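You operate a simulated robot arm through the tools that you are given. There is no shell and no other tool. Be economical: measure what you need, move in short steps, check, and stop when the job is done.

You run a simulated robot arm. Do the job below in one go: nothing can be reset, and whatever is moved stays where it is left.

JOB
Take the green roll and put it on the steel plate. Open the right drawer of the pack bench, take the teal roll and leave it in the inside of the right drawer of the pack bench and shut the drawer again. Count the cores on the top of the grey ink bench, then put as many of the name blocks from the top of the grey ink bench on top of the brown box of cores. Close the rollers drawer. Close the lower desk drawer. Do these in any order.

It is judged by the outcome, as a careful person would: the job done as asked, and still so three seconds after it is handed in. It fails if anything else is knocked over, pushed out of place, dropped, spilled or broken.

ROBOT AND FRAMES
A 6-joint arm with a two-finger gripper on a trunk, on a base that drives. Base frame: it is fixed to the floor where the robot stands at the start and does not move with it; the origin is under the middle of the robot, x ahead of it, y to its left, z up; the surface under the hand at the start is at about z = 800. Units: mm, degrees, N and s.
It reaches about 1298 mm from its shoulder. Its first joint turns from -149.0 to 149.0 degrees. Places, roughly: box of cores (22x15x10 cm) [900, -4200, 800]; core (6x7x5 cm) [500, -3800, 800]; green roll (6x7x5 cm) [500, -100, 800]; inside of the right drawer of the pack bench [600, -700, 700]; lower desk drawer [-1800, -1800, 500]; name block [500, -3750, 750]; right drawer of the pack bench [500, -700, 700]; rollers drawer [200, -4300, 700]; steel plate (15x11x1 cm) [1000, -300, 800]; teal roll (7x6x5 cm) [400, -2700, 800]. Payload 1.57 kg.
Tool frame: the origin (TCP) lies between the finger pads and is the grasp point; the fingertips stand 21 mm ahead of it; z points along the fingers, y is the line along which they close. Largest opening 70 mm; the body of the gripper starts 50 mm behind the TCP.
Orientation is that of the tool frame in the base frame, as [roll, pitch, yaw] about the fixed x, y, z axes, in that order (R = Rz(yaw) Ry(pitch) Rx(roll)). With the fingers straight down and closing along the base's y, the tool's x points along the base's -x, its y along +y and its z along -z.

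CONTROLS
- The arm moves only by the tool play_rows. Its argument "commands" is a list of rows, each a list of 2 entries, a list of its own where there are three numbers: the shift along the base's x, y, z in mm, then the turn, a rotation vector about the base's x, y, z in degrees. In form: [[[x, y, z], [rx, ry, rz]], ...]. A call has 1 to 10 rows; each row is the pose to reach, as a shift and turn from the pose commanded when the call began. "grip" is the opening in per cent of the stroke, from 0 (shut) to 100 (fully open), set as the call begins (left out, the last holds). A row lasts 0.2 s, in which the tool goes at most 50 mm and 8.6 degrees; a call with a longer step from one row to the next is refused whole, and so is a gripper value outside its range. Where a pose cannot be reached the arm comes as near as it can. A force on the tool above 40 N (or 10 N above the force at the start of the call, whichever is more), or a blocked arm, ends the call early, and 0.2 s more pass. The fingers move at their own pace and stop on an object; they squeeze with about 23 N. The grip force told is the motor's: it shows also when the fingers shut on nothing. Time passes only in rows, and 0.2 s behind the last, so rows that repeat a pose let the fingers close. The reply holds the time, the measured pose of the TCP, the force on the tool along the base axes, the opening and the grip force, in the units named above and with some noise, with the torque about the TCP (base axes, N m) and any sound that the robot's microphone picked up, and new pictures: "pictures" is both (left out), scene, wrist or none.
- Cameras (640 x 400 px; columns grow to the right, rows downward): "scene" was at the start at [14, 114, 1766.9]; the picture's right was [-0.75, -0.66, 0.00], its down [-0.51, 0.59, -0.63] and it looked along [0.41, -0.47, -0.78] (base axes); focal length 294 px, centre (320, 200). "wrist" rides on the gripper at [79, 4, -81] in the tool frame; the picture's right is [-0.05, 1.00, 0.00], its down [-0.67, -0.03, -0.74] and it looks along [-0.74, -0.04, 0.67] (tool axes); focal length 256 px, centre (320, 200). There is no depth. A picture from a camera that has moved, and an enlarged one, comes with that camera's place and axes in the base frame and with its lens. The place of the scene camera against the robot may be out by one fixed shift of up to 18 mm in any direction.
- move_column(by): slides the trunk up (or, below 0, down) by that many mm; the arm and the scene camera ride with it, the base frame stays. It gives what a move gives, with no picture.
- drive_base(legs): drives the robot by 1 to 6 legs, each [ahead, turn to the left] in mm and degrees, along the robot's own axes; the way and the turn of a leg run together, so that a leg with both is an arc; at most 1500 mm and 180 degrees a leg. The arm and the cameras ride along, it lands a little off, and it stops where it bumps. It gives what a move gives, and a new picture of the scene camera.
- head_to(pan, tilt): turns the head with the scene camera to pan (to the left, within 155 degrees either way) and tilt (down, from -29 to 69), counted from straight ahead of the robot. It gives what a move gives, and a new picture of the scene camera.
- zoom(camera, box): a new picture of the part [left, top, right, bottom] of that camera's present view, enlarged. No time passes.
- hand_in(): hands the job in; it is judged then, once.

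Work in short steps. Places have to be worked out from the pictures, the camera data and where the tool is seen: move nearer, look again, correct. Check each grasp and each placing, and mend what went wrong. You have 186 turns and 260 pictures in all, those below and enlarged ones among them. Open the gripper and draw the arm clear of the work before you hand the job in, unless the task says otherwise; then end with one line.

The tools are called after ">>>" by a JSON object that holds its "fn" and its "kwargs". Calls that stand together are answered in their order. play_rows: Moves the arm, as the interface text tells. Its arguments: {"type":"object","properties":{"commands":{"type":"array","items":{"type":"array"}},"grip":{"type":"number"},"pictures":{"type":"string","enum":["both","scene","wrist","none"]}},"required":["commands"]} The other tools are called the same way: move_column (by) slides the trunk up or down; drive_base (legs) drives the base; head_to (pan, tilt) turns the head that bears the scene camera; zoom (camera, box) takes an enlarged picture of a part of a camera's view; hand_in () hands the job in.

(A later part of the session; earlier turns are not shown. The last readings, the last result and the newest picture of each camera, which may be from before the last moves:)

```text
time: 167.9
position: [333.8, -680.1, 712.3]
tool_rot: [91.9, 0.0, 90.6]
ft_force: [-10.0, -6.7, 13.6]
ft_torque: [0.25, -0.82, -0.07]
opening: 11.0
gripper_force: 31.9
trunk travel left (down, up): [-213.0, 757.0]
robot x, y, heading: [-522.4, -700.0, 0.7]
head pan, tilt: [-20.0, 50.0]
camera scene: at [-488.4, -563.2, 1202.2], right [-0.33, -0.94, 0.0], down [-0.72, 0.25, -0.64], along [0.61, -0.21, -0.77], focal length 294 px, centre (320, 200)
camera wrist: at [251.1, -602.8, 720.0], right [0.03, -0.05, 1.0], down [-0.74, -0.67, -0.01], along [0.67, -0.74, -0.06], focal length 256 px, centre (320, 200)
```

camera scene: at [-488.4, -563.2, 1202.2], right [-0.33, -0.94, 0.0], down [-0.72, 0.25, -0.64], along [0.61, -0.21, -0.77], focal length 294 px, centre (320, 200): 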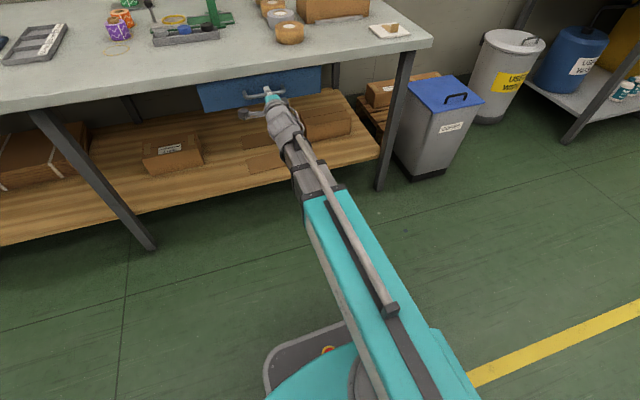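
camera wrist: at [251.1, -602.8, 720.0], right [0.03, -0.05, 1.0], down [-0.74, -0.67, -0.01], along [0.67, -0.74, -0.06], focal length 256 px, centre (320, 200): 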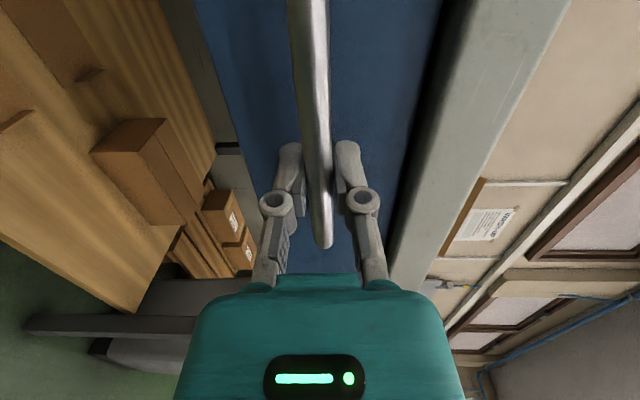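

The drawer is against its stop. I release and back off.

>>> {"fn": "play_rows", "kwargs": {"commands": [[[-1, 0, 0], [0, 0, 0]], [[-1, 0, 0], [0, 0, 0]], [[-1, 0, 0], [0, 0, 0]]], "grip": 100, "pictures": "none"}}

>>> {"fn": "drive_base", "kwargs": {"legs": [[-250, 0]]}}

>>> {"fn": "zoom", "kwargs": {"camera": "scene", "box": [160, 20, 352, 140]}}

```text
time: 168.7
position: [333.7, -680.6, 711.8]
tool_rot: [91.9, 0.1, 90.6]
ft_force: [-0.5, -1.3, -0.1]
ft_torque: [-0.04, -0.01, -0.01]
opening: 70.1
gripper_force: 0.1
trunk travel left (down, up): [-213.0, 757.0]
robot x, y, heading: [-523.3, -702.5, 0.7]
head pan, tilt: [-20.0, 50.0]
```

```text
time: 170.9
position: [78.6, -685.7, 711.0]
tool_rot: [92.0, -0.1, 90.7]
ft_force: [-0.3, 0.2, -0.9]
ft_torque: [0.0, 0.01, -0.02]
opening: 70.0
gripper_force: 0.1
trunk travel left (down, up): [-213.0, 757.0]
robot x, y, heading: [-777.5, -705.4, 0.5]
head pan, tilt: [-20.0, 50.0]
camera scene: at [-740.7, -566.2, 1202.3], right [-0.33, -0.94, 0.0], down [-0.72, 0.25, -0.64], along [0.61, -0.21, -0.77], focal length 294 px, centre (320, 200)
```

scene: 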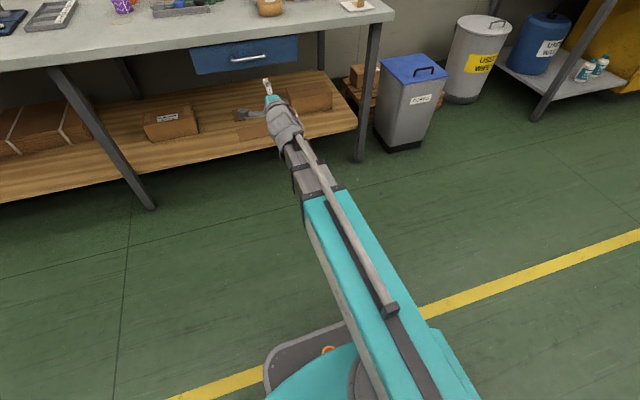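

```text
3.33 times, centred on (256, 80) of scene
camera zoom: at [-740.7, -566.2, 1202.3], right [-0.33, -0.94, 0.0], down [-0.72, 0.25, -0.64], along [0.61, -0.21, -0.77], focal length 979 px, centre (533, 600)
```

zoom: 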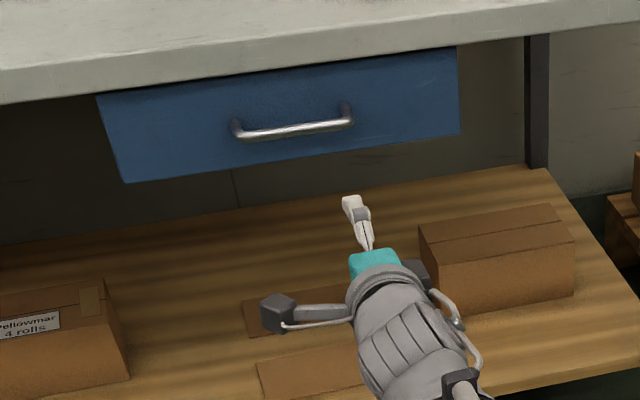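

Right drawer is shut. Next the lower desk drawer: look toward it.

>>> {"fn": "head_to", "kwargs": {"pan": -130, "tilt": 35}}

```text
time: 172.7
position: [80.2, -685.5, 711.1]
tool_rot: [92.0, 0.1, 90.6]
ft_force: [-1.1, 0.0, 0.6]
ft_torque: [0.01, 0.01, -0.01]
opening: 70.2
gripper_force: 0.0
trunk travel left (down, up): [-213.0, 757.0]
robot x, y, heading: [-776.4, -708.7, 0.8]
head pan, tilt: [-130.0, 35.0]
camera scene: at [-869.2, -608.8, 1224.0], right [-0.77, 0.63, 0.0], down [0.36, 0.44, -0.82], along [-0.52, -0.63, -0.57], focal length 294 px, centre (320, 200)
```

scene: 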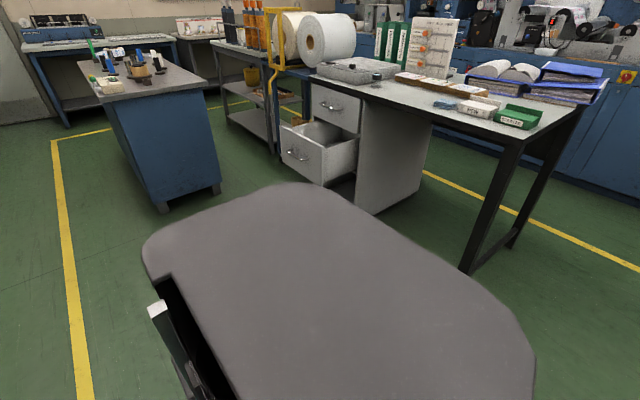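

The open lower drawer faces +x. I zoom to get its geometry.

>>> {"fn": "zoom", "kwargs": {"camera": "scene", "box": [250, 60, 442, 220]}}

```text
2.50 times, centred on (346, 140) of scene
camera zoom: at [-869.2, -608.8, 1224.0], right [-0.77, 0.63, 0.0], down [0.36, 0.44, -0.82], along [-0.52, -0.63, -0.57], focal length 734 px, centre (255, 350)
```

zoom: 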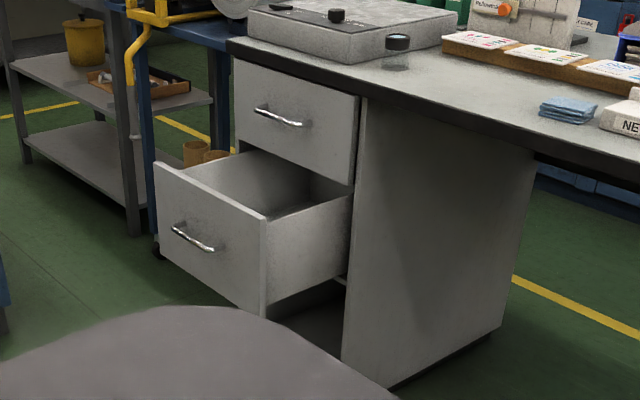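

Drawer front: x≈-1803, y -2135…-1705, z 318–558; handle near z 428. I'll push it at z≈505 with closed fingers. I reverse down to about [-870, -1910] and turn to face -x.

>>> {"fn": "drive_base", "kwargs": {"legs": [[0, 85], [-600, 0], [-600, 0], [0, 94]]}}

>>> {"fn": "head_to", "kwargs": {"pan": -15, "tilt": 40}}

```text
time: 174.6
position: [61.6, -528.6, 712.8]
tool_rot: [92.0, 0.1, 101.3]
ft_force: [0.4, -0.3, 0.5]
ft_torque: [-0.02, 0.0, -0.01]
opening: 70.0
gripper_force: 0.1
trunk travel left (down, up): [-213.0, 757.0]
robot x, y, heading: [-774.3, -712.4, 9.8]
head pan, tilt: [-130.0, 35.0]
stopped in leg 1: the robot was blocked; the commanded pose is now the measured one
camera scene: at [-883.5, -630.8, 1224.0], right [-0.86, 0.5, 0.0], down [0.29, 0.5, -0.82], along [-0.41, -0.71, -0.57], focal length 294 px, centre (320, 200)
```

scene: 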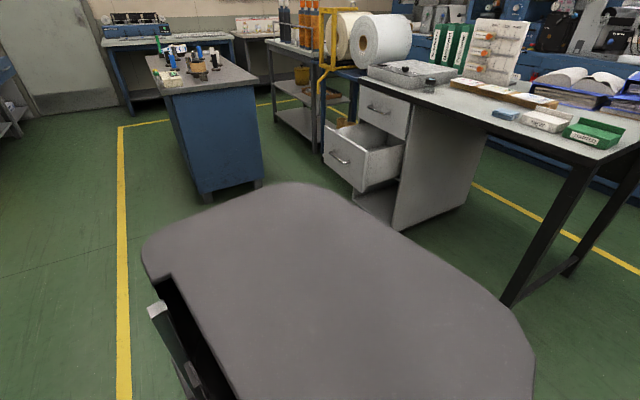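

```text
time: 176.5
position: [61.7, -527.1, 711.4]
tool_rot: [92.0, 0.1, 101.3]
ft_force: [-0.9, -0.6, -0.1]
ft_torque: [0.03, -0.02, -0.04]
opening: 70.1
gripper_force: 0.1
trunk travel left (down, up): [-213.0, 757.0]
robot x, y, heading: [-776.3, -708.5, 9.7]
head pan, tilt: [-15.0, 40.0]
camera scene: at [-754.5, -562.6, 1216.5], right [-0.09, -1.0, 0.0], down [-0.64, 0.06, -0.77], along [0.76, -0.07, -0.64], focal length 294 px, centre (320, 200)
```

scene: 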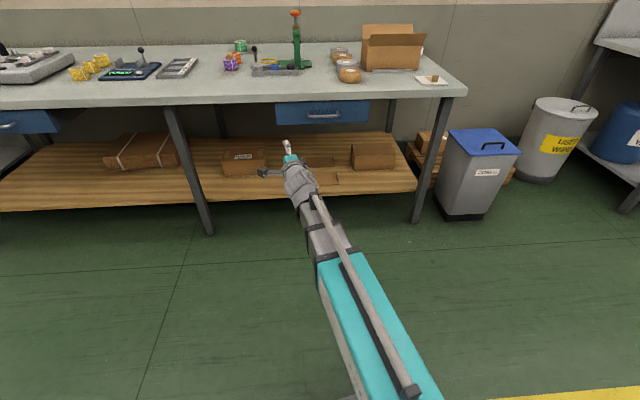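

The turn was blocked at 9°. I look behind to find what's in the way.

>>> {"fn": "head_to", "kwargs": {"pan": 150, "tilt": 50}}

>>> {"fn": "head_to", "kwargs": {"pan": -100, "tilt": 60}}

```text
time: 179.0
position: [61.2, -527.6, 711.6]
tool_rot: [92.1, 0.1, 101.3]
ft_force: [0.2, 0.0, 0.2]
ft_torque: [-0.03, -0.01, 0.01]
opening: 69.8
gripper_force: 0.0
trunk travel left (down, up): [-213.0, 757.0]
robot x, y, heading: [-779.8, -715.0, 9.6]
head pan, tilt: [150.0, 50.0]
camera scene: at [-911.4, -528.0, 1202.3], right [0.35, 0.94, 0.0], down [0.72, -0.27, -0.64], along [-0.6, 0.22, -0.77], focal length 294 px, centre (320, 200)
```

scene: 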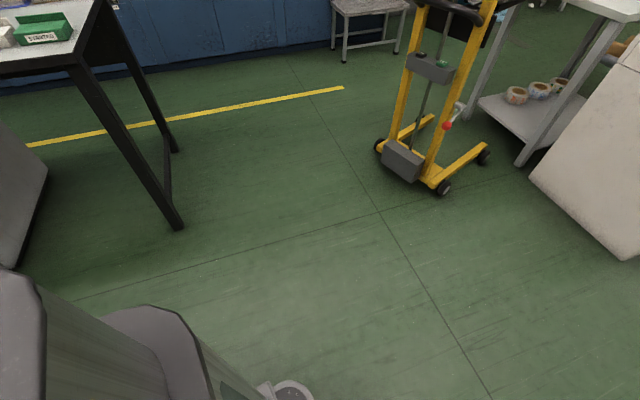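

```text
time: 182.6
position: [61.1, -527.3, 712.0]
tool_rot: [92.0, 0.0, 101.3]
ft_force: [-0.3, 0.4, 0.1]
ft_torque: [-0.05, 0.0, 0.01]
opening: 69.8
gripper_force: 0.0
trunk travel left (down, up): [-213.0, 757.0]
robot x, y, heading: [-777.5, -710.2, 9.6]
head pan, tilt: [-100.0, 60.0]
camera scene: at [-839.5, -621.4, 1189.7], right [-1.0, 0.0, 0.0], down [0.0, 0.87, -0.5], along [0.0, -0.5, -0.87], focal length 294 px, centre (320, 200)
```

scene: 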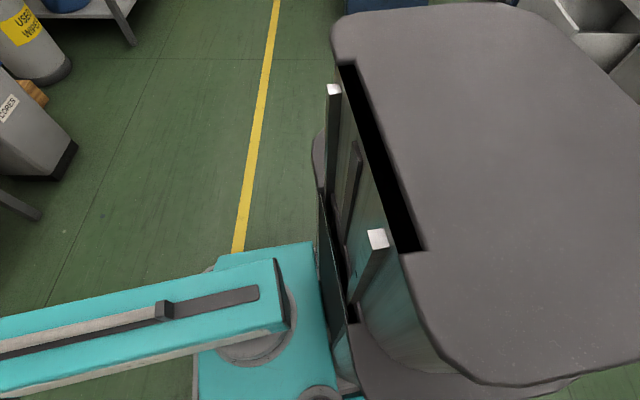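

Nothing visible blocks the base. I raise the trunk 400 mm (arm higher than all furniture) and retry the turn.

>>> {"fn": "move_column", "kwargs": {"by": 400}}

>>> {"fn": "drive_base", "kwargs": {"legs": [[0, 76]]}}

```text
time: 186.4
position: [61.8, -527.5, 1112.8]
tool_rot: [92.0, 0.1, 101.3]
ft_force: [-0.7, -0.4, -0.4]
ft_torque: [0.02, -0.03, -0.01]
opening: 70.3
gripper_force: 0.0
trunk travel left (down, up): [-613.0, 357.0]
robot x, y, heading: [-773.5, -712.5, 9.8]
head pan, tilt: [-100.0, 60.0]
```

```text
time: 188.3
position: [-5.2, -337.1, 1111.2]
tool_rot: [92.0, 0.0, 114.9]
ft_force: [0.1, -1.2, 0.3]
ft_torque: [-0.02, -0.01, -0.02]
opening: 70.0
gripper_force: 0.1
trunk travel left (down, up): [-613.0, 357.0]
robot x, y, heading: [-773.4, -716.7, 21.4]
head pan, tilt: [-100.0, 60.0]
stopped in leg 1: the robot was blocked; the commanded pose is now the measured one
camera scene: at [-854.9, -643.8, 1589.8], right [-0.98, -0.2, 0.0], down [-0.17, 0.85, -0.5], along [0.1, -0.49, -0.87], focal length 294 px, centre (320, 200)
```

scene: 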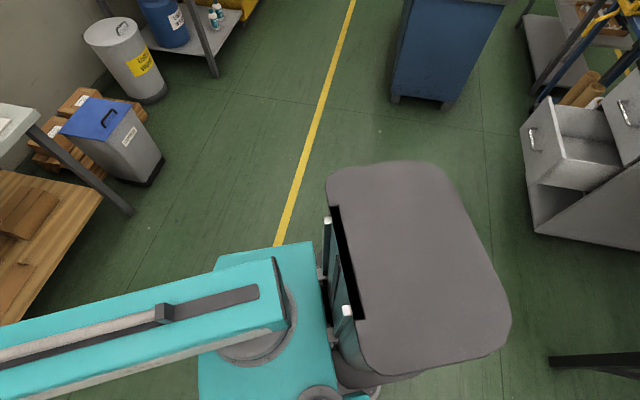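

It moved another 12° and was declared blocked again with nothing near. I retry in a smaller turn.

>>> {"fn": "drive_base", "kwargs": {"legs": [[0, 30]]}}

```text
time: 190.1
position: [-167.4, -112.3, 1112.2]
tool_rot: [92.1, 0.0, 133.7]
ft_force: [0.3, 0.3, 0.7]
ft_torque: [-0.02, -0.02, 0.0]
opening: 70.0
gripper_force: 0.0
trunk travel left (down, up): [-613.0, 357.0]
robot x, y, heading: [-768.6, -720.1, 37.9]
head pan, tilt: [-100.0, 60.0]
stopped in leg 1: the robot was blocked; the commanded pose is now the measured one
camera scene: at [-869.2, -679.0, 1589.8], right [-0.88, -0.47, 0.0], down [-0.41, 0.76, -0.5], along [0.23, -0.44, -0.87], focal length 294 px, centre (320, 200)
```

scene: 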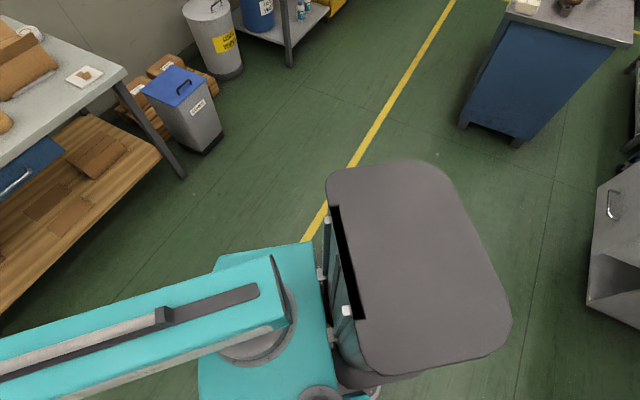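

It creeps round in pieces. I try smaller legs in one call.

>>> {"fn": "drive_base", "kwargs": {"legs": [[0, 12], [0, 12], [0, 12], [0, 12]]}}

```text
time: 193.2
position: [-528.5, 101.5, 1110.9]
tool_rot: [91.9, -0.1, 162.0]
ft_force: [0.3, -0.2, 0.3]
ft_torque: [0.04, -0.02, 0.03]
opening: 70.0
gripper_force: 0.2
trunk travel left (down, up): [-613.0, 357.0]
robot x, y, heading: [-759.5, -724.8, 65.5]
head pan, tilt: [-100.0, 60.0]
stopped in leg 3: the robot was blocked; the commanded pose is now the measured one
camera scene: at [-867.4, -737.7, 1589.8], right [-0.57, -0.82, 0.0], down [-0.71, 0.49, -0.5], along [0.41, -0.28, -0.87], focal length 294 px, centre (320, 200)
```

scene: 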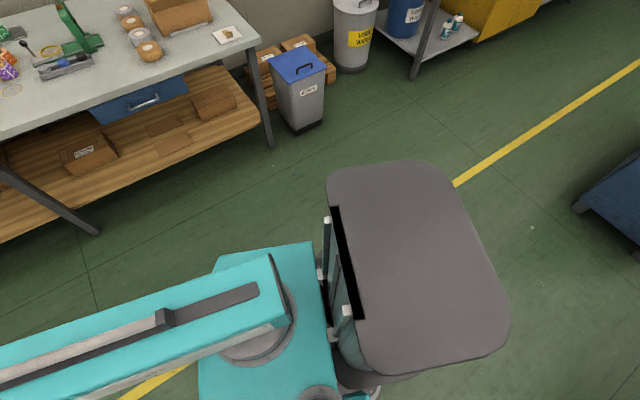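

Progressing; continue to heading ≈86.

>>> {"fn": "drive_base", "kwargs": {"legs": [[0, 10], [0, 10]]}}

>>> {"fn": "drive_base", "kwargs": {"legs": [[-400, 0]]}}

```text
time: 195.4
position: [-819.7, 132.4, 1112.7]
tool_rot: [91.9, 0.0, -178.4]
ft_force: [-0.3, -0.4, 0.8]
ft_torque: [-0.04, 0.0, 0.02]
opening: 69.8
gripper_force: 0.1
trunk travel left (down, up): [-613.0, 357.0]
robot x, y, heading: [-752.1, -724.2, 84.9]
head pan, tilt: [-100.0, 60.0]
camera scene: at [-850.0, -775.7, 1589.7], right [-0.26, -0.96, 0.0], down [-0.84, 0.23, -0.5], along [0.48, -0.13, -0.87], focal length 294 px, centre (320, 200)
```

scene: 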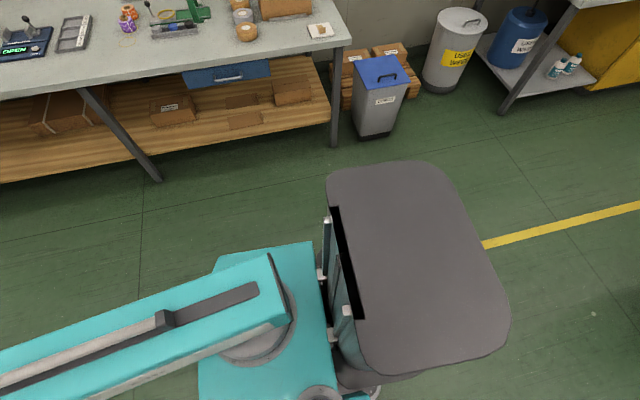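

```text
time: 198.3
position: [-855.2, -270.0, 1111.6]
tool_rot: [92.0, 0.0, -178.5]
ft_force: [-0.1, 0.3, -0.4]
ft_torque: [-0.04, -0.01, 0.0]
opening: 70.0
gripper_force: 0.0
trunk travel left (down, up): [-613.0, 357.0]
robot x, y, heading: [-785.7, -1127.7, 84.4]
head pan, tilt: [-100.0, 60.0]
camera scene: at [-888.0, -1178.2, 1589.7], right [-0.27, -0.96, 0.0], down [-0.83, 0.23, -0.5], along [0.48, -0.13, -0.87], focal length 294 px, centre (320, 200)
```

scene: 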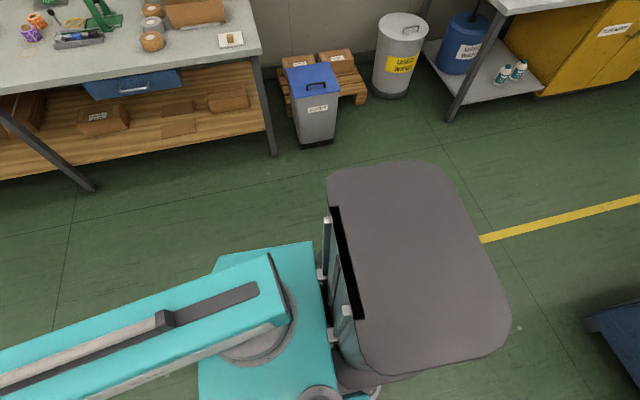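

Driving is free now. I reverse another 780 and turn left to face the desk.

>>> {"fn": "drive_base", "kwargs": {"legs": [[-780, 0], [0, 48], [0, 47]]}}

>>> {"fn": "head_to", "kwargs": {"pan": -25, "tilt": 45}}

```text
time: 208.7
position: [-1713.8, -1762.2, 1112.2]
tool_rot: [92.1, 0.0, -104.2]
ft_force: [0.6, 0.5, 0.5]
ft_torque: [-0.01, -0.04, 0.02]
opening: 69.9
gripper_force: 0.0
trunk travel left (down, up): [-613.0, 357.0]
robot x, y, heading: [-855.4, -1903.9, 158.7]
head pan, tilt: [-100.0, 60.0]
stopped in leg 3: the robot was blocked; the commanded pose is now the measured one
camera scene: at [-832.9, -2022.7, 1589.8], right [0.86, -0.52, 0.0], down [-0.45, -0.74, -0.5], along [0.26, 0.43, -0.87], focal length 294 px, centre (320, 200)
```

scene: 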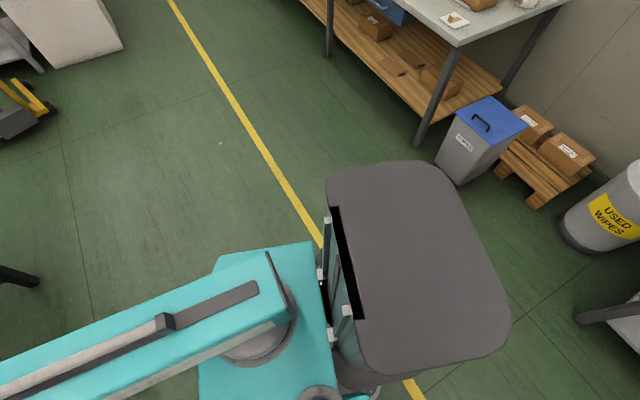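

```text
time: 210.1
position: [-1714.3, -1763.5, 1111.5]
tool_rot: [92.0, 0.1, -104.1]
ft_force: [1.2, 0.0, 0.2]
ft_torque: [0.02, -0.01, 0.01]
opening: 70.3
gripper_force: 0.2
trunk travel left (down, up): [-613.0, 357.0]
robot x, y, heading: [-856.9, -1899.9, 158.9]
head pan, tilt: [-25.0, 45.0]
camera scene: at [-923.7, -2021.4, 1609.2], right [0.72, 0.69, 0.0], down [0.49, -0.51, -0.71], along [-0.49, 0.51, -0.71], focal length 294 px, centre (320, 200)
```

scene: 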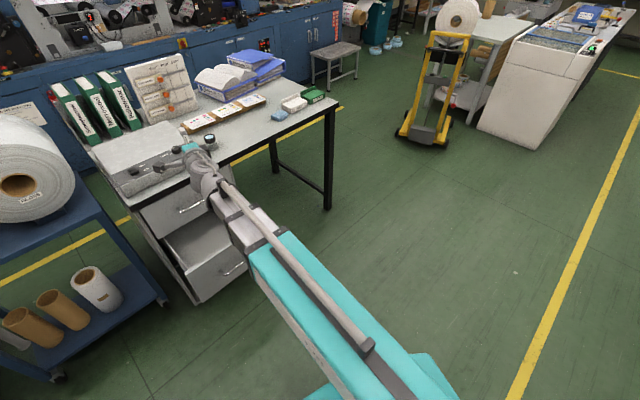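

I zoom on the desk drawers from here to refine the geometry before going on.

>>> {"fn": "zoom", "kwargs": {"camera": "scene", "box": [100, 140, 340, 320]}}

```text
2.22 times, centred on (220, 230) of scene
camera zoom: at [-923.7, -2021.4, 1609.2], right [0.72, 0.69, 0.0], down [0.49, -0.51, -0.71], along [-0.49, 0.51, -0.71], focal length 652 px, centre (542, 133)
```

zoom: 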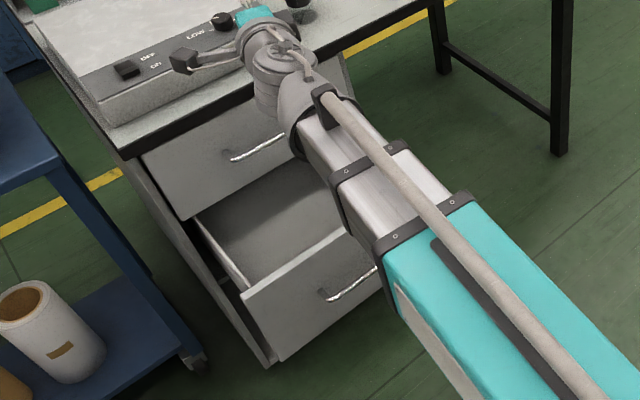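

Triangulating both views: drawer front at x≈-1685, y -1946…-1569, z 433–639, handle ≈[-1655,-1775,530], about 245 mm open. I'll push with closed fingers at z≈590 using the arm. First I retract the hand to x≈-1575 and point it along -x.

>>> {"fn": "play_rows", "kwargs": {"commands": [[[35, 0, 0], [0, 0, 3.5]], [[70, 0, 0], [0, 0, 7]], [[105, 0, 0], [0, 0, 10.5]], [[139, 3, 0], [0, 0, 14]], [[139, 3, 0], [0, 0, 14]]], "grip": 0}}

```text
time: 211.3
position: [-1568.7, -1754.6, 1090.0]
tool_rot: [99.0, 15.5, -90.6]
ft_force: [0.4, -1.8, 2.1]
ft_torque: [0.01, -0.17, -0.09]
opening: 0.4
gripper_force: 22.8
out of reach, approached as far as the arm can: row 2, 3
trunk travel left (down, up): [-613.0, 357.0]
robot x, y, heading: [-855.7, -1904.1, 159.0]
head pan, tilt: [-25.0, 45.0]
camera scene: at [-923.5, -2021.4, 1609.2], right [0.72, 0.69, 0.0], down [0.49, -0.51, -0.71], along [-0.49, 0.51, -0.71], focal length 294 px, centre (320, 200)
camera wrist: at [-1490.9, -1837.2, 1085.7], right [-0.16, -0.21, 0.96], down [0.75, 0.61, 0.26], along [-0.64, 0.76, 0.06], focal length 256 px, centre (320, 200)
```

scene: 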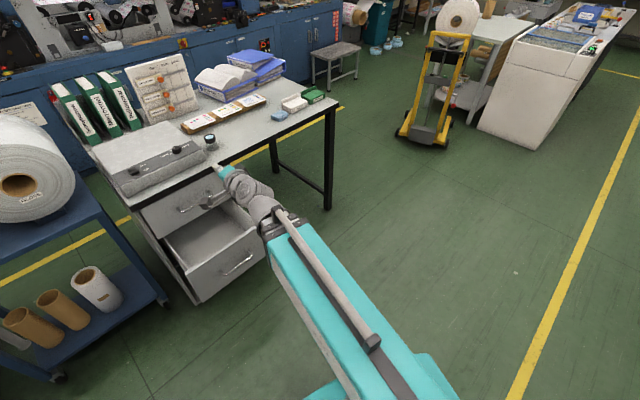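
wrist: 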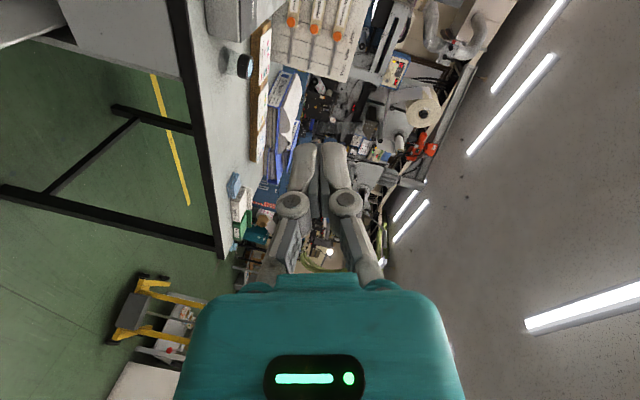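

I let the pose settle, then lower to z≈590.

>>> {"fn": "play_rows", "kwargs": {"commands": [[[0, 0, 0], [0, 0, 0]], [[0, 0, 0], [0, 0, 0]]], "pictures": "none"}}

>>> {"fn": "move_column", "kwargs": {"by": -400}}

>>> {"fn": "move_column", "kwargs": {"by": -110}}

>>> {"fn": "play_rows", "kwargs": {"commands": [[[0, 0, 0], [0, 0, 0]]]}}

```text
time: 211.9
position: [-1571.3, -1765.6, 1112.2]
tool_rot: [91.9, -0.1, -90.2]
ft_force: [0.5, 0.3, 0.4]
ft_torque: [0.0, -0.01, -0.02]
opening: 0.1
gripper_force: 22.8
trunk travel left (down, up): [-613.0, 357.0]
robot x, y, heading: [-857.1, -1901.8, 158.9]
head pan, tilt: [-25.0, 45.0]
```

```text
time: 215.8
position: [-1570.7, -1764.4, 712.0]
tool_rot: [92.0, 0.0, -90.2]
ft_force: [-0.5, -0.4, -0.4]
ft_torque: [-0.03, 0.0, 0.0]
opening: 0.0
gripper_force: 22.1
trunk travel left (down, up): [-213.0, 757.0]
robot x, y, heading: [-857.6, -1900.4, 158.8]
head pan, tilt: [-25.0, 45.0]
```

```text
time: 217.2
position: [-1570.5, -1764.3, 601.3]
tool_rot: [92.1, 0.0, -90.3]
ft_force: [-0.3, -0.1, -0.5]
ft_torque: [0.02, -0.02, 0.03]
opening: 0.0
gripper_force: 23.0
trunk travel left (down, up): [-103.0, 867.0]
robot x, y, heading: [-857.2, -1899.4, 158.7]
head pan, tilt: [-25.0, 45.0]
```

```text
time: 217.6
position: [-1569.8, -1765.0, 602.5]
tool_rot: [92.0, -0.1, -90.2]
ft_force: [-1.0, 0.5, 0.1]
ft_torque: [0.01, 0.0, 0.02]
opening: 0.1
gripper_force: 23.1
trunk travel left (down, up): [-103.0, 867.0]
robot x, y, heading: [-856.1, -1900.8, 158.8]
head pan, tilt: [-25.0, 45.0]
camera scene: at [-923.6, -2021.5, 1099.2], right [0.72, 0.69, 0.0], down [0.49, -0.51, -0.71], along [-0.49, 0.51, -0.71], focal length 294 px, centre (320, 200)
camera wrist: at [-1491.2, -1844.5, 609.3], right [-0.03, 0.05, 1.0], down [0.75, 0.66, -0.01], along [-0.66, 0.75, -0.06], focal length 256 px, centre (320, 200)
```

scene: 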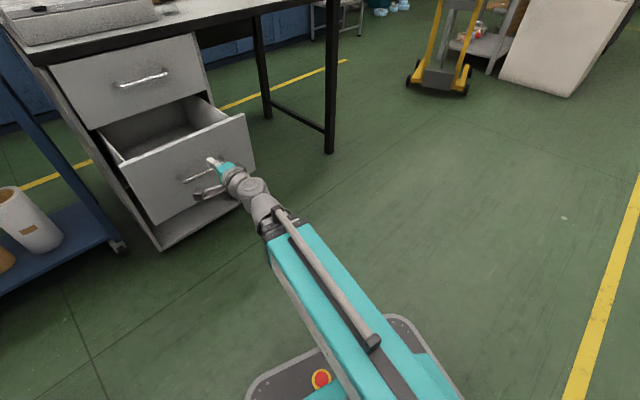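
wrist: 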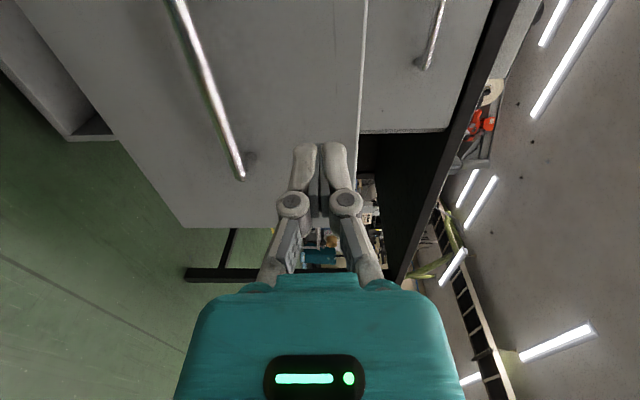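

The fingers aim at the upper part of the drawer front, above the handle. I push along -x in steps.

>>> {"fn": "play_rows", "kwargs": {"commands": [[[-25, 0, 0], [0, 0, 0]], [[-50, 0, 0], [0, 0, 0]], [[-75, 0, 0], [0, 0, 0]], [[-95, 0, 0], [0, 0, 0]], [[-115, 0, 0], [0, 0, 0]], [[-135, 0, 0], [0, 0, 0]], [[-155, 0, 0], [0, 0, 0]], [[-175, 0, 0], [0, 0, 0]], [[-195, 0, 0], [0, 0, 0]], [[-215, 0, 0], [0, 0, 0]]]}}

```text
time: 219.8
position: [-1788.0, -1765.9, 602.0]
tool_rot: [91.9, 0.0, -90.1]
ft_force: [0.3, 0.5, -0.6]
ft_torque: [0.0, -0.02, 0.0]
opening: 0.3
gripper_force: 22.8
trunk travel left (down, up): [-103.0, 867.0]
robot x, y, heading: [-857.4, -1902.5, 158.7]
head pan, tilt: [-25.0, 45.0]
camera scene: at [-923.6, -2021.4, 1099.2], right [0.72, 0.69, 0.0], down [0.49, -0.51, -0.71], along [-0.49, 0.51, -0.71], focal length 294 px, centre (320, 200)
camera wrist: at [-1707.1, -1845.7, 609.5], right [-0.03, 0.05, 1.0], down [0.75, 0.66, -0.01], along [-0.66, 0.75, -0.06], focal length 256 px, centre (320, 200)
```

scene: 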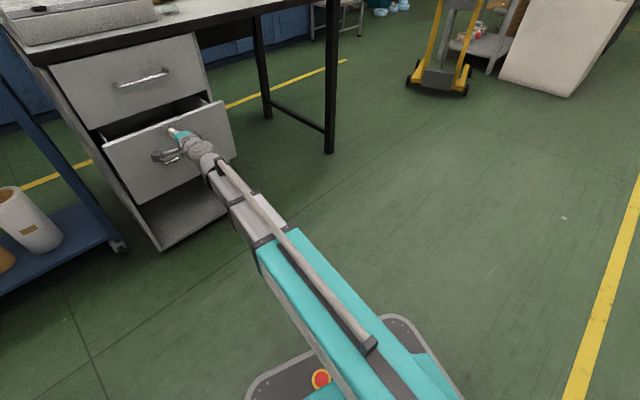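
wrist: 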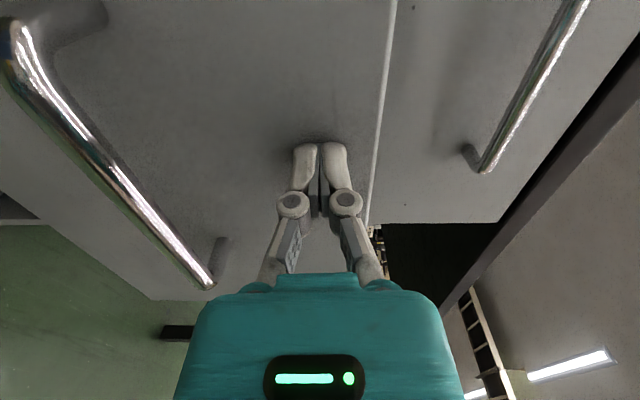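

It's sliding in easily. I continue until the stop.

>>> {"fn": "play_rows", "kwargs": {"commands": [[[-20, 0, 0], [0, 0, 0]], [[-40, 0, 0], [0, 0, 0]], [[-60, 0, 0], [0, 0, 0]], [[-80, 0, 0], [0, 0, 0]], [[-95, 0, 0], [0, 0, 0]], [[-105, 0, 0], [0, 0, 0]], [[-115, 0, 0], [0, 0, 0]], [[-122, 0, 0], [0, 0, 0]], [[-129, 0, 0], [0, 0, 0]], [[-136, 0, 0], [0, 0, 0]]]}}

```text
time: 221.3
position: [-1891.2, -1765.7, 601.1]
tool_rot: [91.9, -0.1, -90.1]
ft_force: [5.8, -0.6, -0.9]
ft_torque: [-0.02, 0.02, -0.05]
opening: 0.0
gripper_force: 22.7
trunk travel left (down, up): [-103.0, 867.0]
robot x, y, heading: [-857.7, -1903.1, 158.8]
head pan, tilt: [-25.0, 45.0]
stopped in row 7: the force on the tool passed its limit at 56 N (the readings are from after the stop); the commanded pose is now the measured one
camera scene: at [-923.5, -2021.4, 1099.2], right [0.72, 0.69, 0.0], down [0.49, -0.51, -0.71], along [-0.49, 0.51, -0.71], focal length 294 px, centre (320, 200)
camera wrist: at [-1811.8, -1845.2, 609.4], right [-0.03, 0.05, 1.0], down [0.75, 0.66, -0.01], along [-0.66, 0.75, -0.06], focal length 256 px, centre (320, 200)
```

scene: 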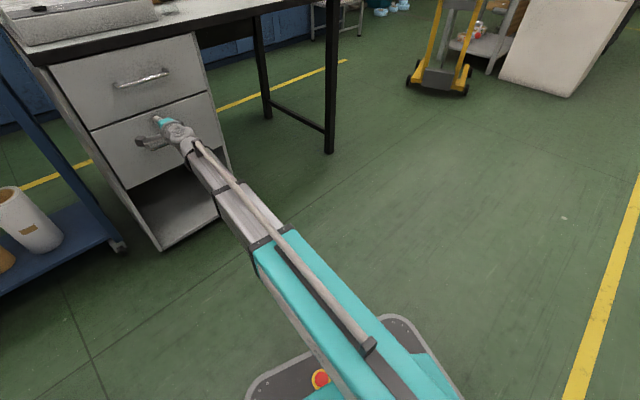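
wrist: 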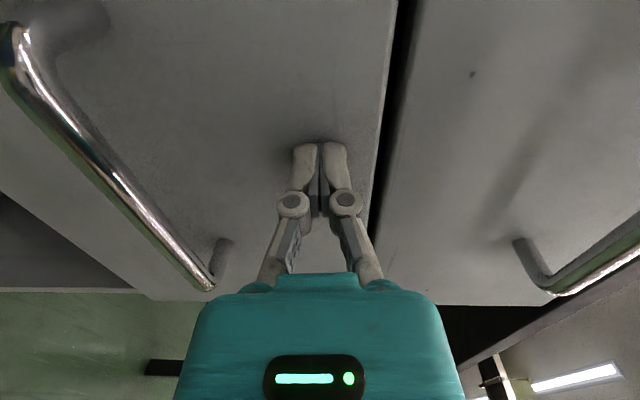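

Stopped hard at the end. I retreat and check it's flush with the upper drawer.

>>> {"fn": "play_rows", "kwargs": {"commands": [[[40, 0, 0], [0, 0, 0]], [[80, 0, 0], [0, 0, 0]], [[120, 0, 0], [0, 0, 0]], [[160, 0, 0], [0, 0, 0]], [[200, 0, 0], [0, 0, 0]], [[240, 0, 0], [0, 0, 0]], [[280, 0, 0], [0, 0, 0]]], "pictures": "none"}}

>>> {"fn": "zoom", "kwargs": {"camera": "scene", "box": [20, 20, 260, 260]}}

```text
time: 222.9
position: [-1614.0, -1766.2, 601.3]
tool_rot: [92.0, 0.0, -90.1]
ft_force: [0.1, 0.4, 0.1]
ft_torque: [0.0, -0.03, 0.03]
opening: 0.0
gripper_force: 22.9
out of reach, approached as far as the arm can: row 4
trunk travel left (down, up): [-103.0, 867.0]
robot x, y, heading: [-857.7, -1896.1, 158.7]
head pan, tilt: [-25.0, 45.0]
```

```text
1.67 times, centred on (140, 140) of scene
camera zoom: at [-923.7, -2021.5, 1099.2], right [0.72, 0.69, 0.0], down [0.49, -0.51, -0.71], along [-0.49, 0.51, -0.71], focal length 489 px, centre (620, 300)
```

zoom: 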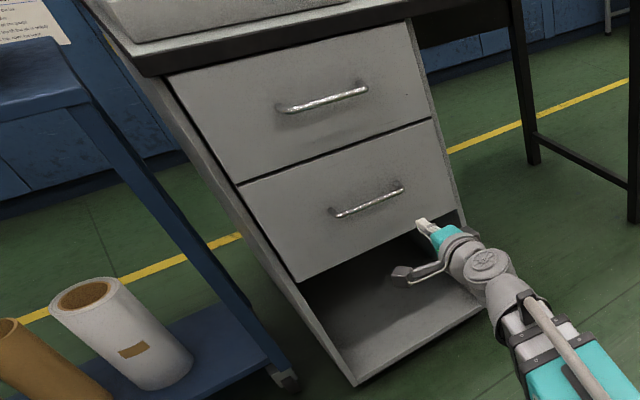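

Lower desk drawer is shut. I raise the trunk and drive toward the ink bench, clear of the island.

>>> {"fn": "move_column", "kwargs": {"by": 400}}

>>> {"fn": "move_column", "kwargs": {"by": 250}}

>>> {"fn": "drive_base", "kwargs": {"legs": [[0, 46], [0, 46], [0, 46]]}}

```text
time: 226.8
position: [-1614.7, -1766.5, 1002.0]
tool_rot: [91.9, 0.0, -90.2]
ft_force: [-0.3, 0.8, -0.8]
ft_torque: [0.0, 0.04, 0.0]
opening: 0.0
gripper_force: 23.4
trunk travel left (down, up): [-503.0, 467.0]
robot x, y, heading: [-857.0, -1900.0, 158.8]
head pan, tilt: [-25.0, 45.0]
```

```text
time: 229.3
position: [-1615.9, -1766.9, 1251.1]
tool_rot: [92.0, 0.0, -90.1]
ft_force: [0.7, -0.2, 0.1]
ft_torque: [-0.04, 0.01, 0.01]
opening: 0.0
gripper_force: 22.8
trunk travel left (down, up): [-753.0, 217.0]
robot x, y, heading: [-856.1, -1898.9, 158.8]
head pan, tilt: [-25.0, 45.0]
```

```text
time: 239.1
position: [-359.6, -2487.5, 1252.4]
tool_rot: [92.0, 0.1, 50.2]
ft_force: [-0.3, 0.3, -0.9]
ft_torque: [-0.01, 0.01, -0.01]
opening: 0.0
gripper_force: 23.4
trunk travel left (down, up): [-753.0, 217.0]
robot x, y, heading: [-897.4, -1924.6, -61.2]
head pan, tilt: [-25.0, 45.0]
camera scene: at [-755.3, -1885.2, 1749.2], right [-1.0, -0.07, 0.0], down [-0.05, 0.71, -0.71], along [0.05, -0.71, -0.71], focal length 294 px, centre (320, 200)
```

scene: 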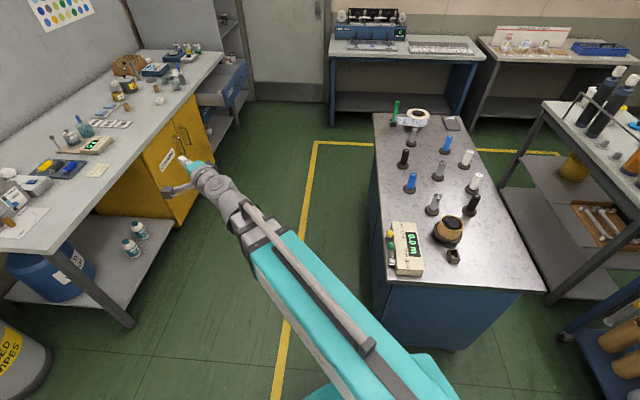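

Path is clear. I drive 880 ahead, turn to -90°, and go on to y≈-3500.

>>> {"fn": "drive_base", "kwargs": {"legs": [[880, 0], [0, -28.8], [800, 0]]}}

>>> {"fn": "head_to", "kwargs": {"pan": 30, "tilt": 40}}

```text
time: 251.5
position: [-317.8, -4239.2, 1250.8]
tool_rot: [92.0, 0.0, 20.4]
ft_force: [0.2, 0.2, -1.0]
ft_torque: [0.02, 0.04, 0.04]
opening: 0.0
gripper_force: 23.3
trunk travel left (down, up): [-753.0, 217.0]
robot x, y, heading: [-497.6, -3480.0, -90.9]
head pan, tilt: [-25.0, 45.0]
camera scene: at [-358.1, -3515.9, 1749.2], right [-0.9, 0.44, 0.0], down [0.31, 0.64, -0.71], along [-0.31, -0.64, -0.71], focal length 294 px, centre (320, 200)
```

scene: 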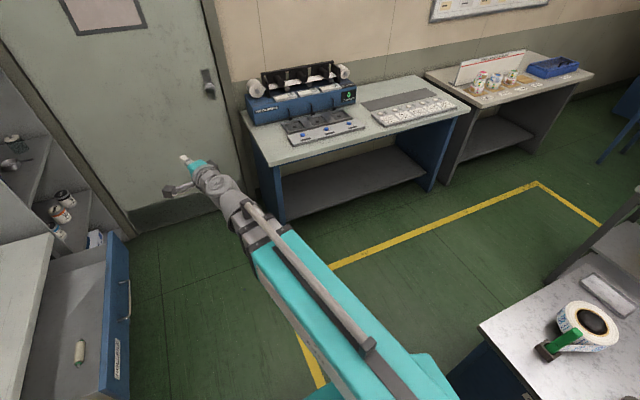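

```text
time: 252.7
position: [-319.0, -4238.6, 1251.1]
tool_rot: [92.0, 0.0, 20.4]
ft_force: [-0.2, 0.1, -0.5]
ft_torque: [0.04, 0.04, 0.0]
opening: 0.0
gripper_force: 23.4
trunk travel left (down, up): [-753.0, 217.0]
robot x, y, heading: [-502.6, -3484.5, -90.8]
head pan, tilt: [30.0, 40.0]
camera scene: at [-281.3, -3517.0, 1756.4], right [-0.87, -0.49, 0.0], down [-0.31, 0.56, -0.77], along [0.37, -0.67, -0.64], focal length 294 px, centre (320, 200)
```

scene: 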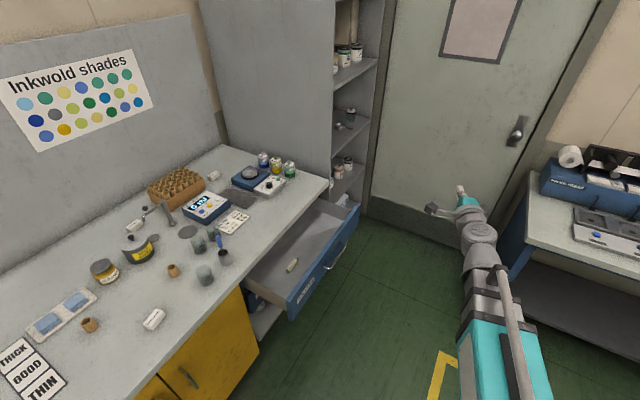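

A good view of the ink bench. I zoom to find cores and name blocks.

>>> {"fn": "zoom", "kwargs": {"camera": "scene", "box": [100, 150, 340, 300]}}

>>> {"fn": "zoom", "kwargs": {"camera": "scene", "box": [0, 200, 240, 350]}}

```text
2.67 times, centred on (220, 225) of scene
camera zoom: at [-281.3, -3517.0, 1756.4], right [-0.87, -0.49, 0.0], down [-0.31, 0.56, -0.77], along [0.37, -0.67, -0.64], focal length 783 px, centre (587, 133)
```

zoom: 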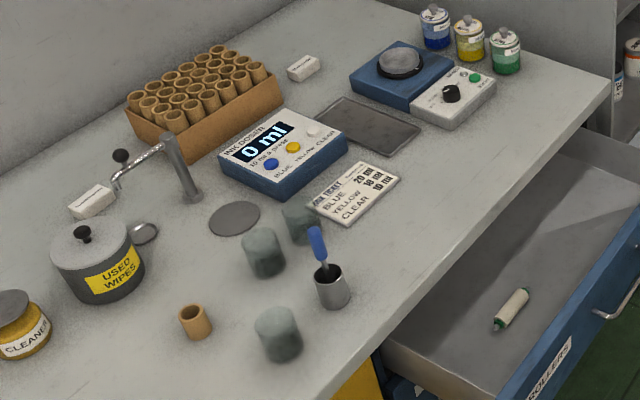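

```text
2.67 times, centred on (120, 275) of scene
camera zoom: at [-281.3, -3517.0, 1756.4], right [-0.87, -0.49, 0.0], down [-0.31, 0.56, -0.77], along [0.37, -0.67, -0.64], focal length 783 px, centre (853, 0)
```

zoom: 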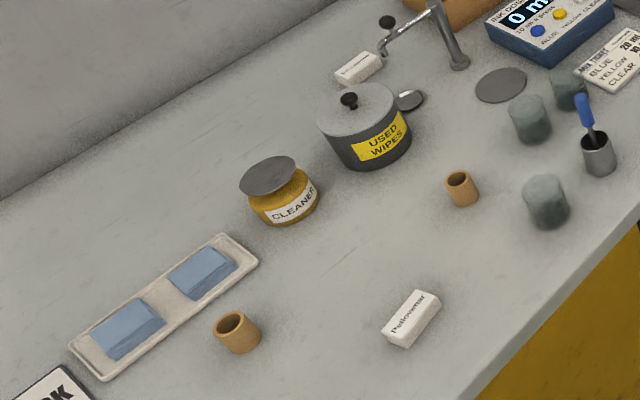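

I see loose cores and white name blocks; I'll count carefully later. First the rollers drawer: front around x≈85, y≈-3925…-4608. I drive to about [-720, -4270] and face the bench.

>>> {"fn": "drive_base", "kwargs": {"legs": [[0, -14.8], [818, 0], [0, 52], [0, 53]]}}

>>> {"fn": "head_to", "kwargs": {"pan": -15, "tilt": 40}}

```text
time: 265.6
position: [50.2, -4102.6, 1252.0]
tool_rot: [92.0, 0.0, 106.8]
ft_force: [-0.9, -1.6, 0.5]
ft_torque: [-0.03, 0.03, 0.05]
opening: 0.2
gripper_force: 23.2
trunk travel left (down, up): [-753.0, 217.0]
robot x, y, heading: [-719.0, -4265.7, -4.8]
head pan, tilt: [30.0, 40.0]
stopped in leg 4: the robot was blocked; the commanded pose is now the measured one
camera scene: at [-666.2, -4060.6, 1756.6], right [0.43, -0.9, 0.0], down [-0.58, -0.27, -0.77], along [0.69, 0.33, -0.64], focal length 294 px, centre (320, 200)
```

scene: 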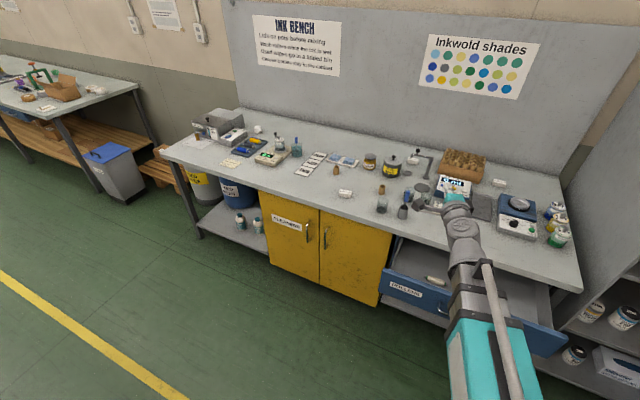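

```text
time: 266.8
position: [49.6, -4100.8, 1251.4]
tool_rot: [92.0, -0.1, 106.7]
ft_force: [-0.2, 0.3, 0.7]
ft_torque: [0.0, -0.03, 0.01]
opening: 0.0
gripper_force: 22.9
trunk travel left (down, up): [-753.0, 217.0]
robot x, y, heading: [-723.1, -4263.7, -4.7]
head pan, tilt: [-15.0, 40.0]
camera scene: at [-663.1, -4124.6, 1756.4], right [-0.34, -0.94, 0.0], down [-0.61, 0.22, -0.77], along [0.72, -0.26, -0.64], focal length 294 px, centre (320, 200)
```

scene: 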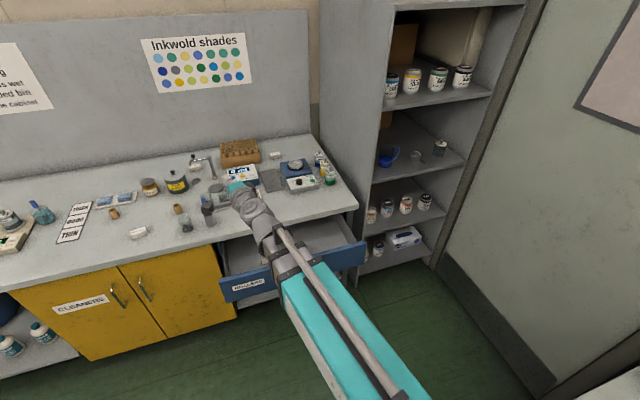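

I zoom on the rollers drawer.

>>> {"fn": "zoom", "kwargs": {"camera": "scene", "box": [200, 200, 392, 320]}}

```text
3.33 times, centred on (296, 260) of scene
camera zoom: at [-663.1, -4124.6, 1756.4], right [-0.34, -0.94, 0.0], down [-0.61, 0.22, -0.77], along [0.72, -0.26, -0.64], focal length 979 px, centre (400, 0)
```

zoom: 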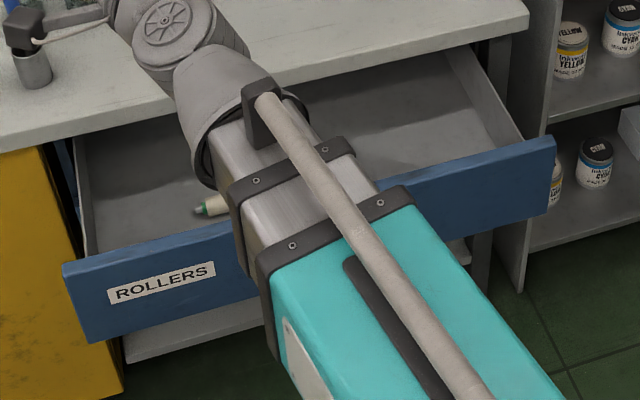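

Drawer front: x≈120, y -3980…-4628, z 592–757. I bring the hand to [15, -4304] pointing +x.

>>> {"fn": "play_rows", "kwargs": {"commands": [[[-5, -35, 0], [0, 0, -3]], [[-10, -70, 0], [0, 0, -6]], [[-15, -105, 0], [0, 0, -9]], [[-20, -140, 0], [0, 0, -12]], [[-28, -175, 0], [0, 0, -15]], [[-35, -203, 0], [0, 0, -16.8]], [[-35, -203, 0], [0, 0, -16.8]], [[-35, -203, 0], [0, 0, -16.8]]], "pictures": "none"}}

>>> {"fn": "move_column", "kwargs": {"by": -400}}

>>> {"fn": "play_rows", "kwargs": {"commands": [[[0, 0, 0], [0, 0, 0]]]}}

```text
time: 268.6
position: [14.5, -4303.8, 1252.2]
tool_rot: [91.9, 0.0, 90.0]
ft_force: [0.0, -0.5, -0.5]
ft_torque: [-0.02, -0.01, -0.01]
opening: 0.4
gripper_force: 23.0
trunk travel left (down, up): [-753.0, 217.0]
robot x, y, heading: [-721.2, -4265.4, -4.9]
head pan, tilt: [-15.0, 40.0]
```

```text
time: 272.4
position: [14.4, -4303.6, 851.5]
tool_rot: [91.9, 0.1, 89.9]
ft_force: [-0.8, -0.1, -0.5]
ft_torque: [-0.03, -0.01, -0.01]
opening: 0.1
gripper_force: 23.1
trunk travel left (down, up): [-353.0, 617.0]
robot x, y, heading: [-717.9, -4259.7, -4.7]
head pan, tilt: [-15.0, 40.0]
```

```text
time: 272.8
position: [15.1, -4305.7, 852.9]
tool_rot: [91.9, 0.0, 90.1]
ft_force: [0.1, 0.0, -0.6]
ft_torque: [0.02, 0.02, 0.02]
opening: 0.1
gripper_force: 23.1
trunk travel left (down, up): [-353.0, 617.0]
robot x, y, heading: [-721.9, -4265.0, -4.8]
head pan, tilt: [-15.0, 40.0]
camera scene: at [-663.1, -4124.7, 1356.5], right [-0.34, -0.94, 0.0], down [-0.6, 0.22, -0.77], along [0.72, -0.26, -0.64], focal length 294 px, centre (320, 200)
camera wrist: at [-66.8, -4225.2, 859.4], right [0.03, -0.05, 1.0], down [-0.75, -0.67, -0.01], along [0.66, -0.74, -0.06], focal length 256 px, centre (320, 200)
```

scene: 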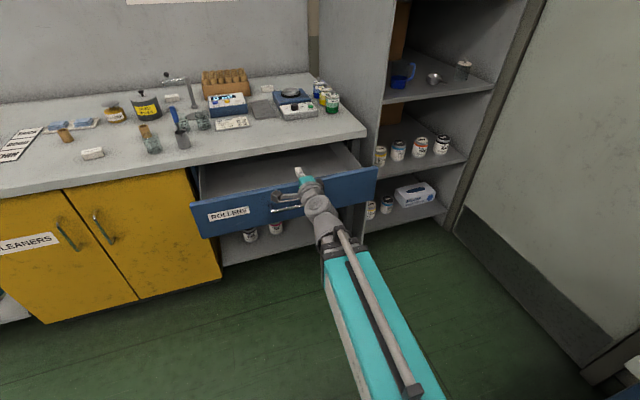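
wrist: 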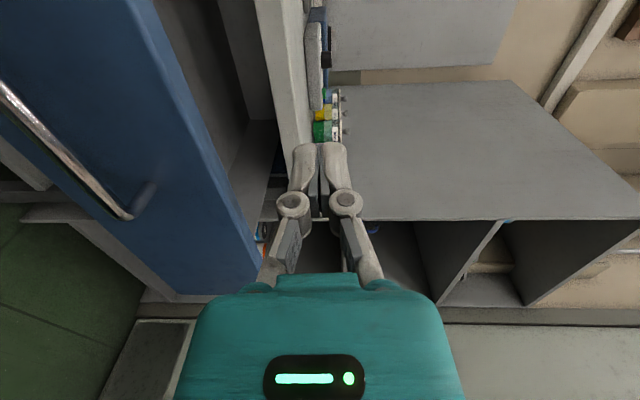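

Handle is at z≈656 and the front's top at ≈750. I lower 128 mm to z≈724 and push.

>>> {"fn": "move_column", "kwargs": {"by": -128}}

>>> {"fn": "play_rows", "kwargs": {"commands": [[[25, 0, 0], [0, 0, 0]], [[50, 0, 0], [0, 0, 0]], [[75, 0, 0], [0, 0, 0]], [[95, 0, 0], [0, 0, 0]], [[115, 0, 0], [0, 0, 0]], [[135, 0, 0], [0, 0, 0]], [[155, 0, 0], [0, 0, 0]], [[175, 0, 0], [0, 0, 0]]]}}

```text
time: 274.4
position: [14.3, -4303.9, 723.6]
tool_rot: [91.9, 0.0, 89.9]
ft_force: [-0.6, 0.4, -0.2]
ft_torque: [-0.03, -0.02, -0.01]
opening: 0.1
gripper_force: 23.5
trunk travel left (down, up): [-225.0, 745.0]
robot x, y, heading: [-723.0, -4262.7, -4.9]
head pan, tilt: [-15.0, 40.0]
```

```text
time: 276.1
position: [189.9, -4305.0, 724.2]
tool_rot: [91.8, 0.0, 89.9]
ft_force: [-0.1, 0.8, 0.1]
ft_torque: [-0.02, -0.02, -0.03]
opening: 0.2
gripper_force: 23.1
trunk travel left (down, up): [-225.0, 745.0]
robot x, y, heading: [-719.4, -4265.5, -5.1]
head pan, tilt: [-15.0, 40.0]
camera scene: at [-663.2, -4124.7, 1228.5], right [-0.34, -0.94, 0.0], down [-0.6, 0.22, -0.77], along [0.72, -0.26, -0.64], focal length 294 px, centre (320, 200)
camera wrist: at [108.0, -4225.7, 731.7], right [0.03, -0.05, 1.0], down [-0.75, -0.67, -0.01], along [0.66, -0.74, -0.06], focal length 256 px, centre (320, 200)
```

scene: 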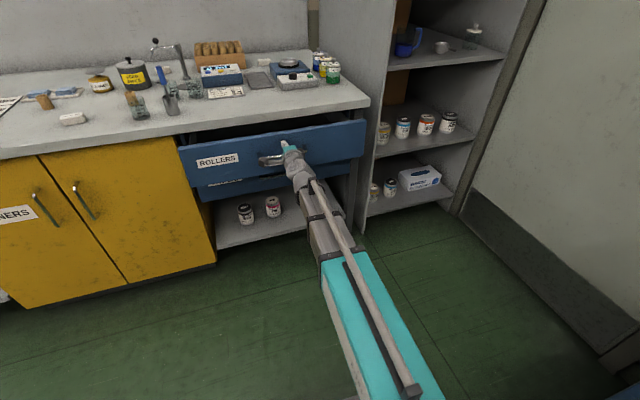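
wrist: 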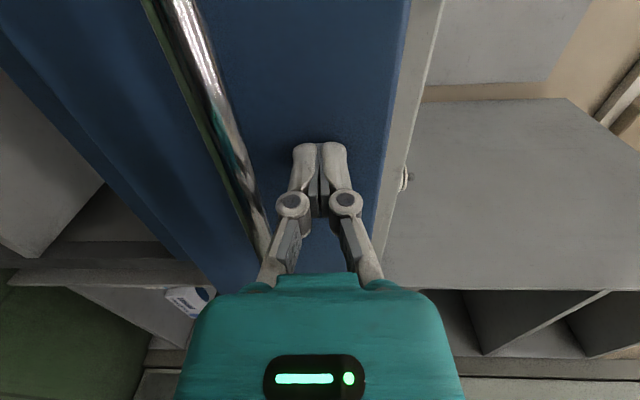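

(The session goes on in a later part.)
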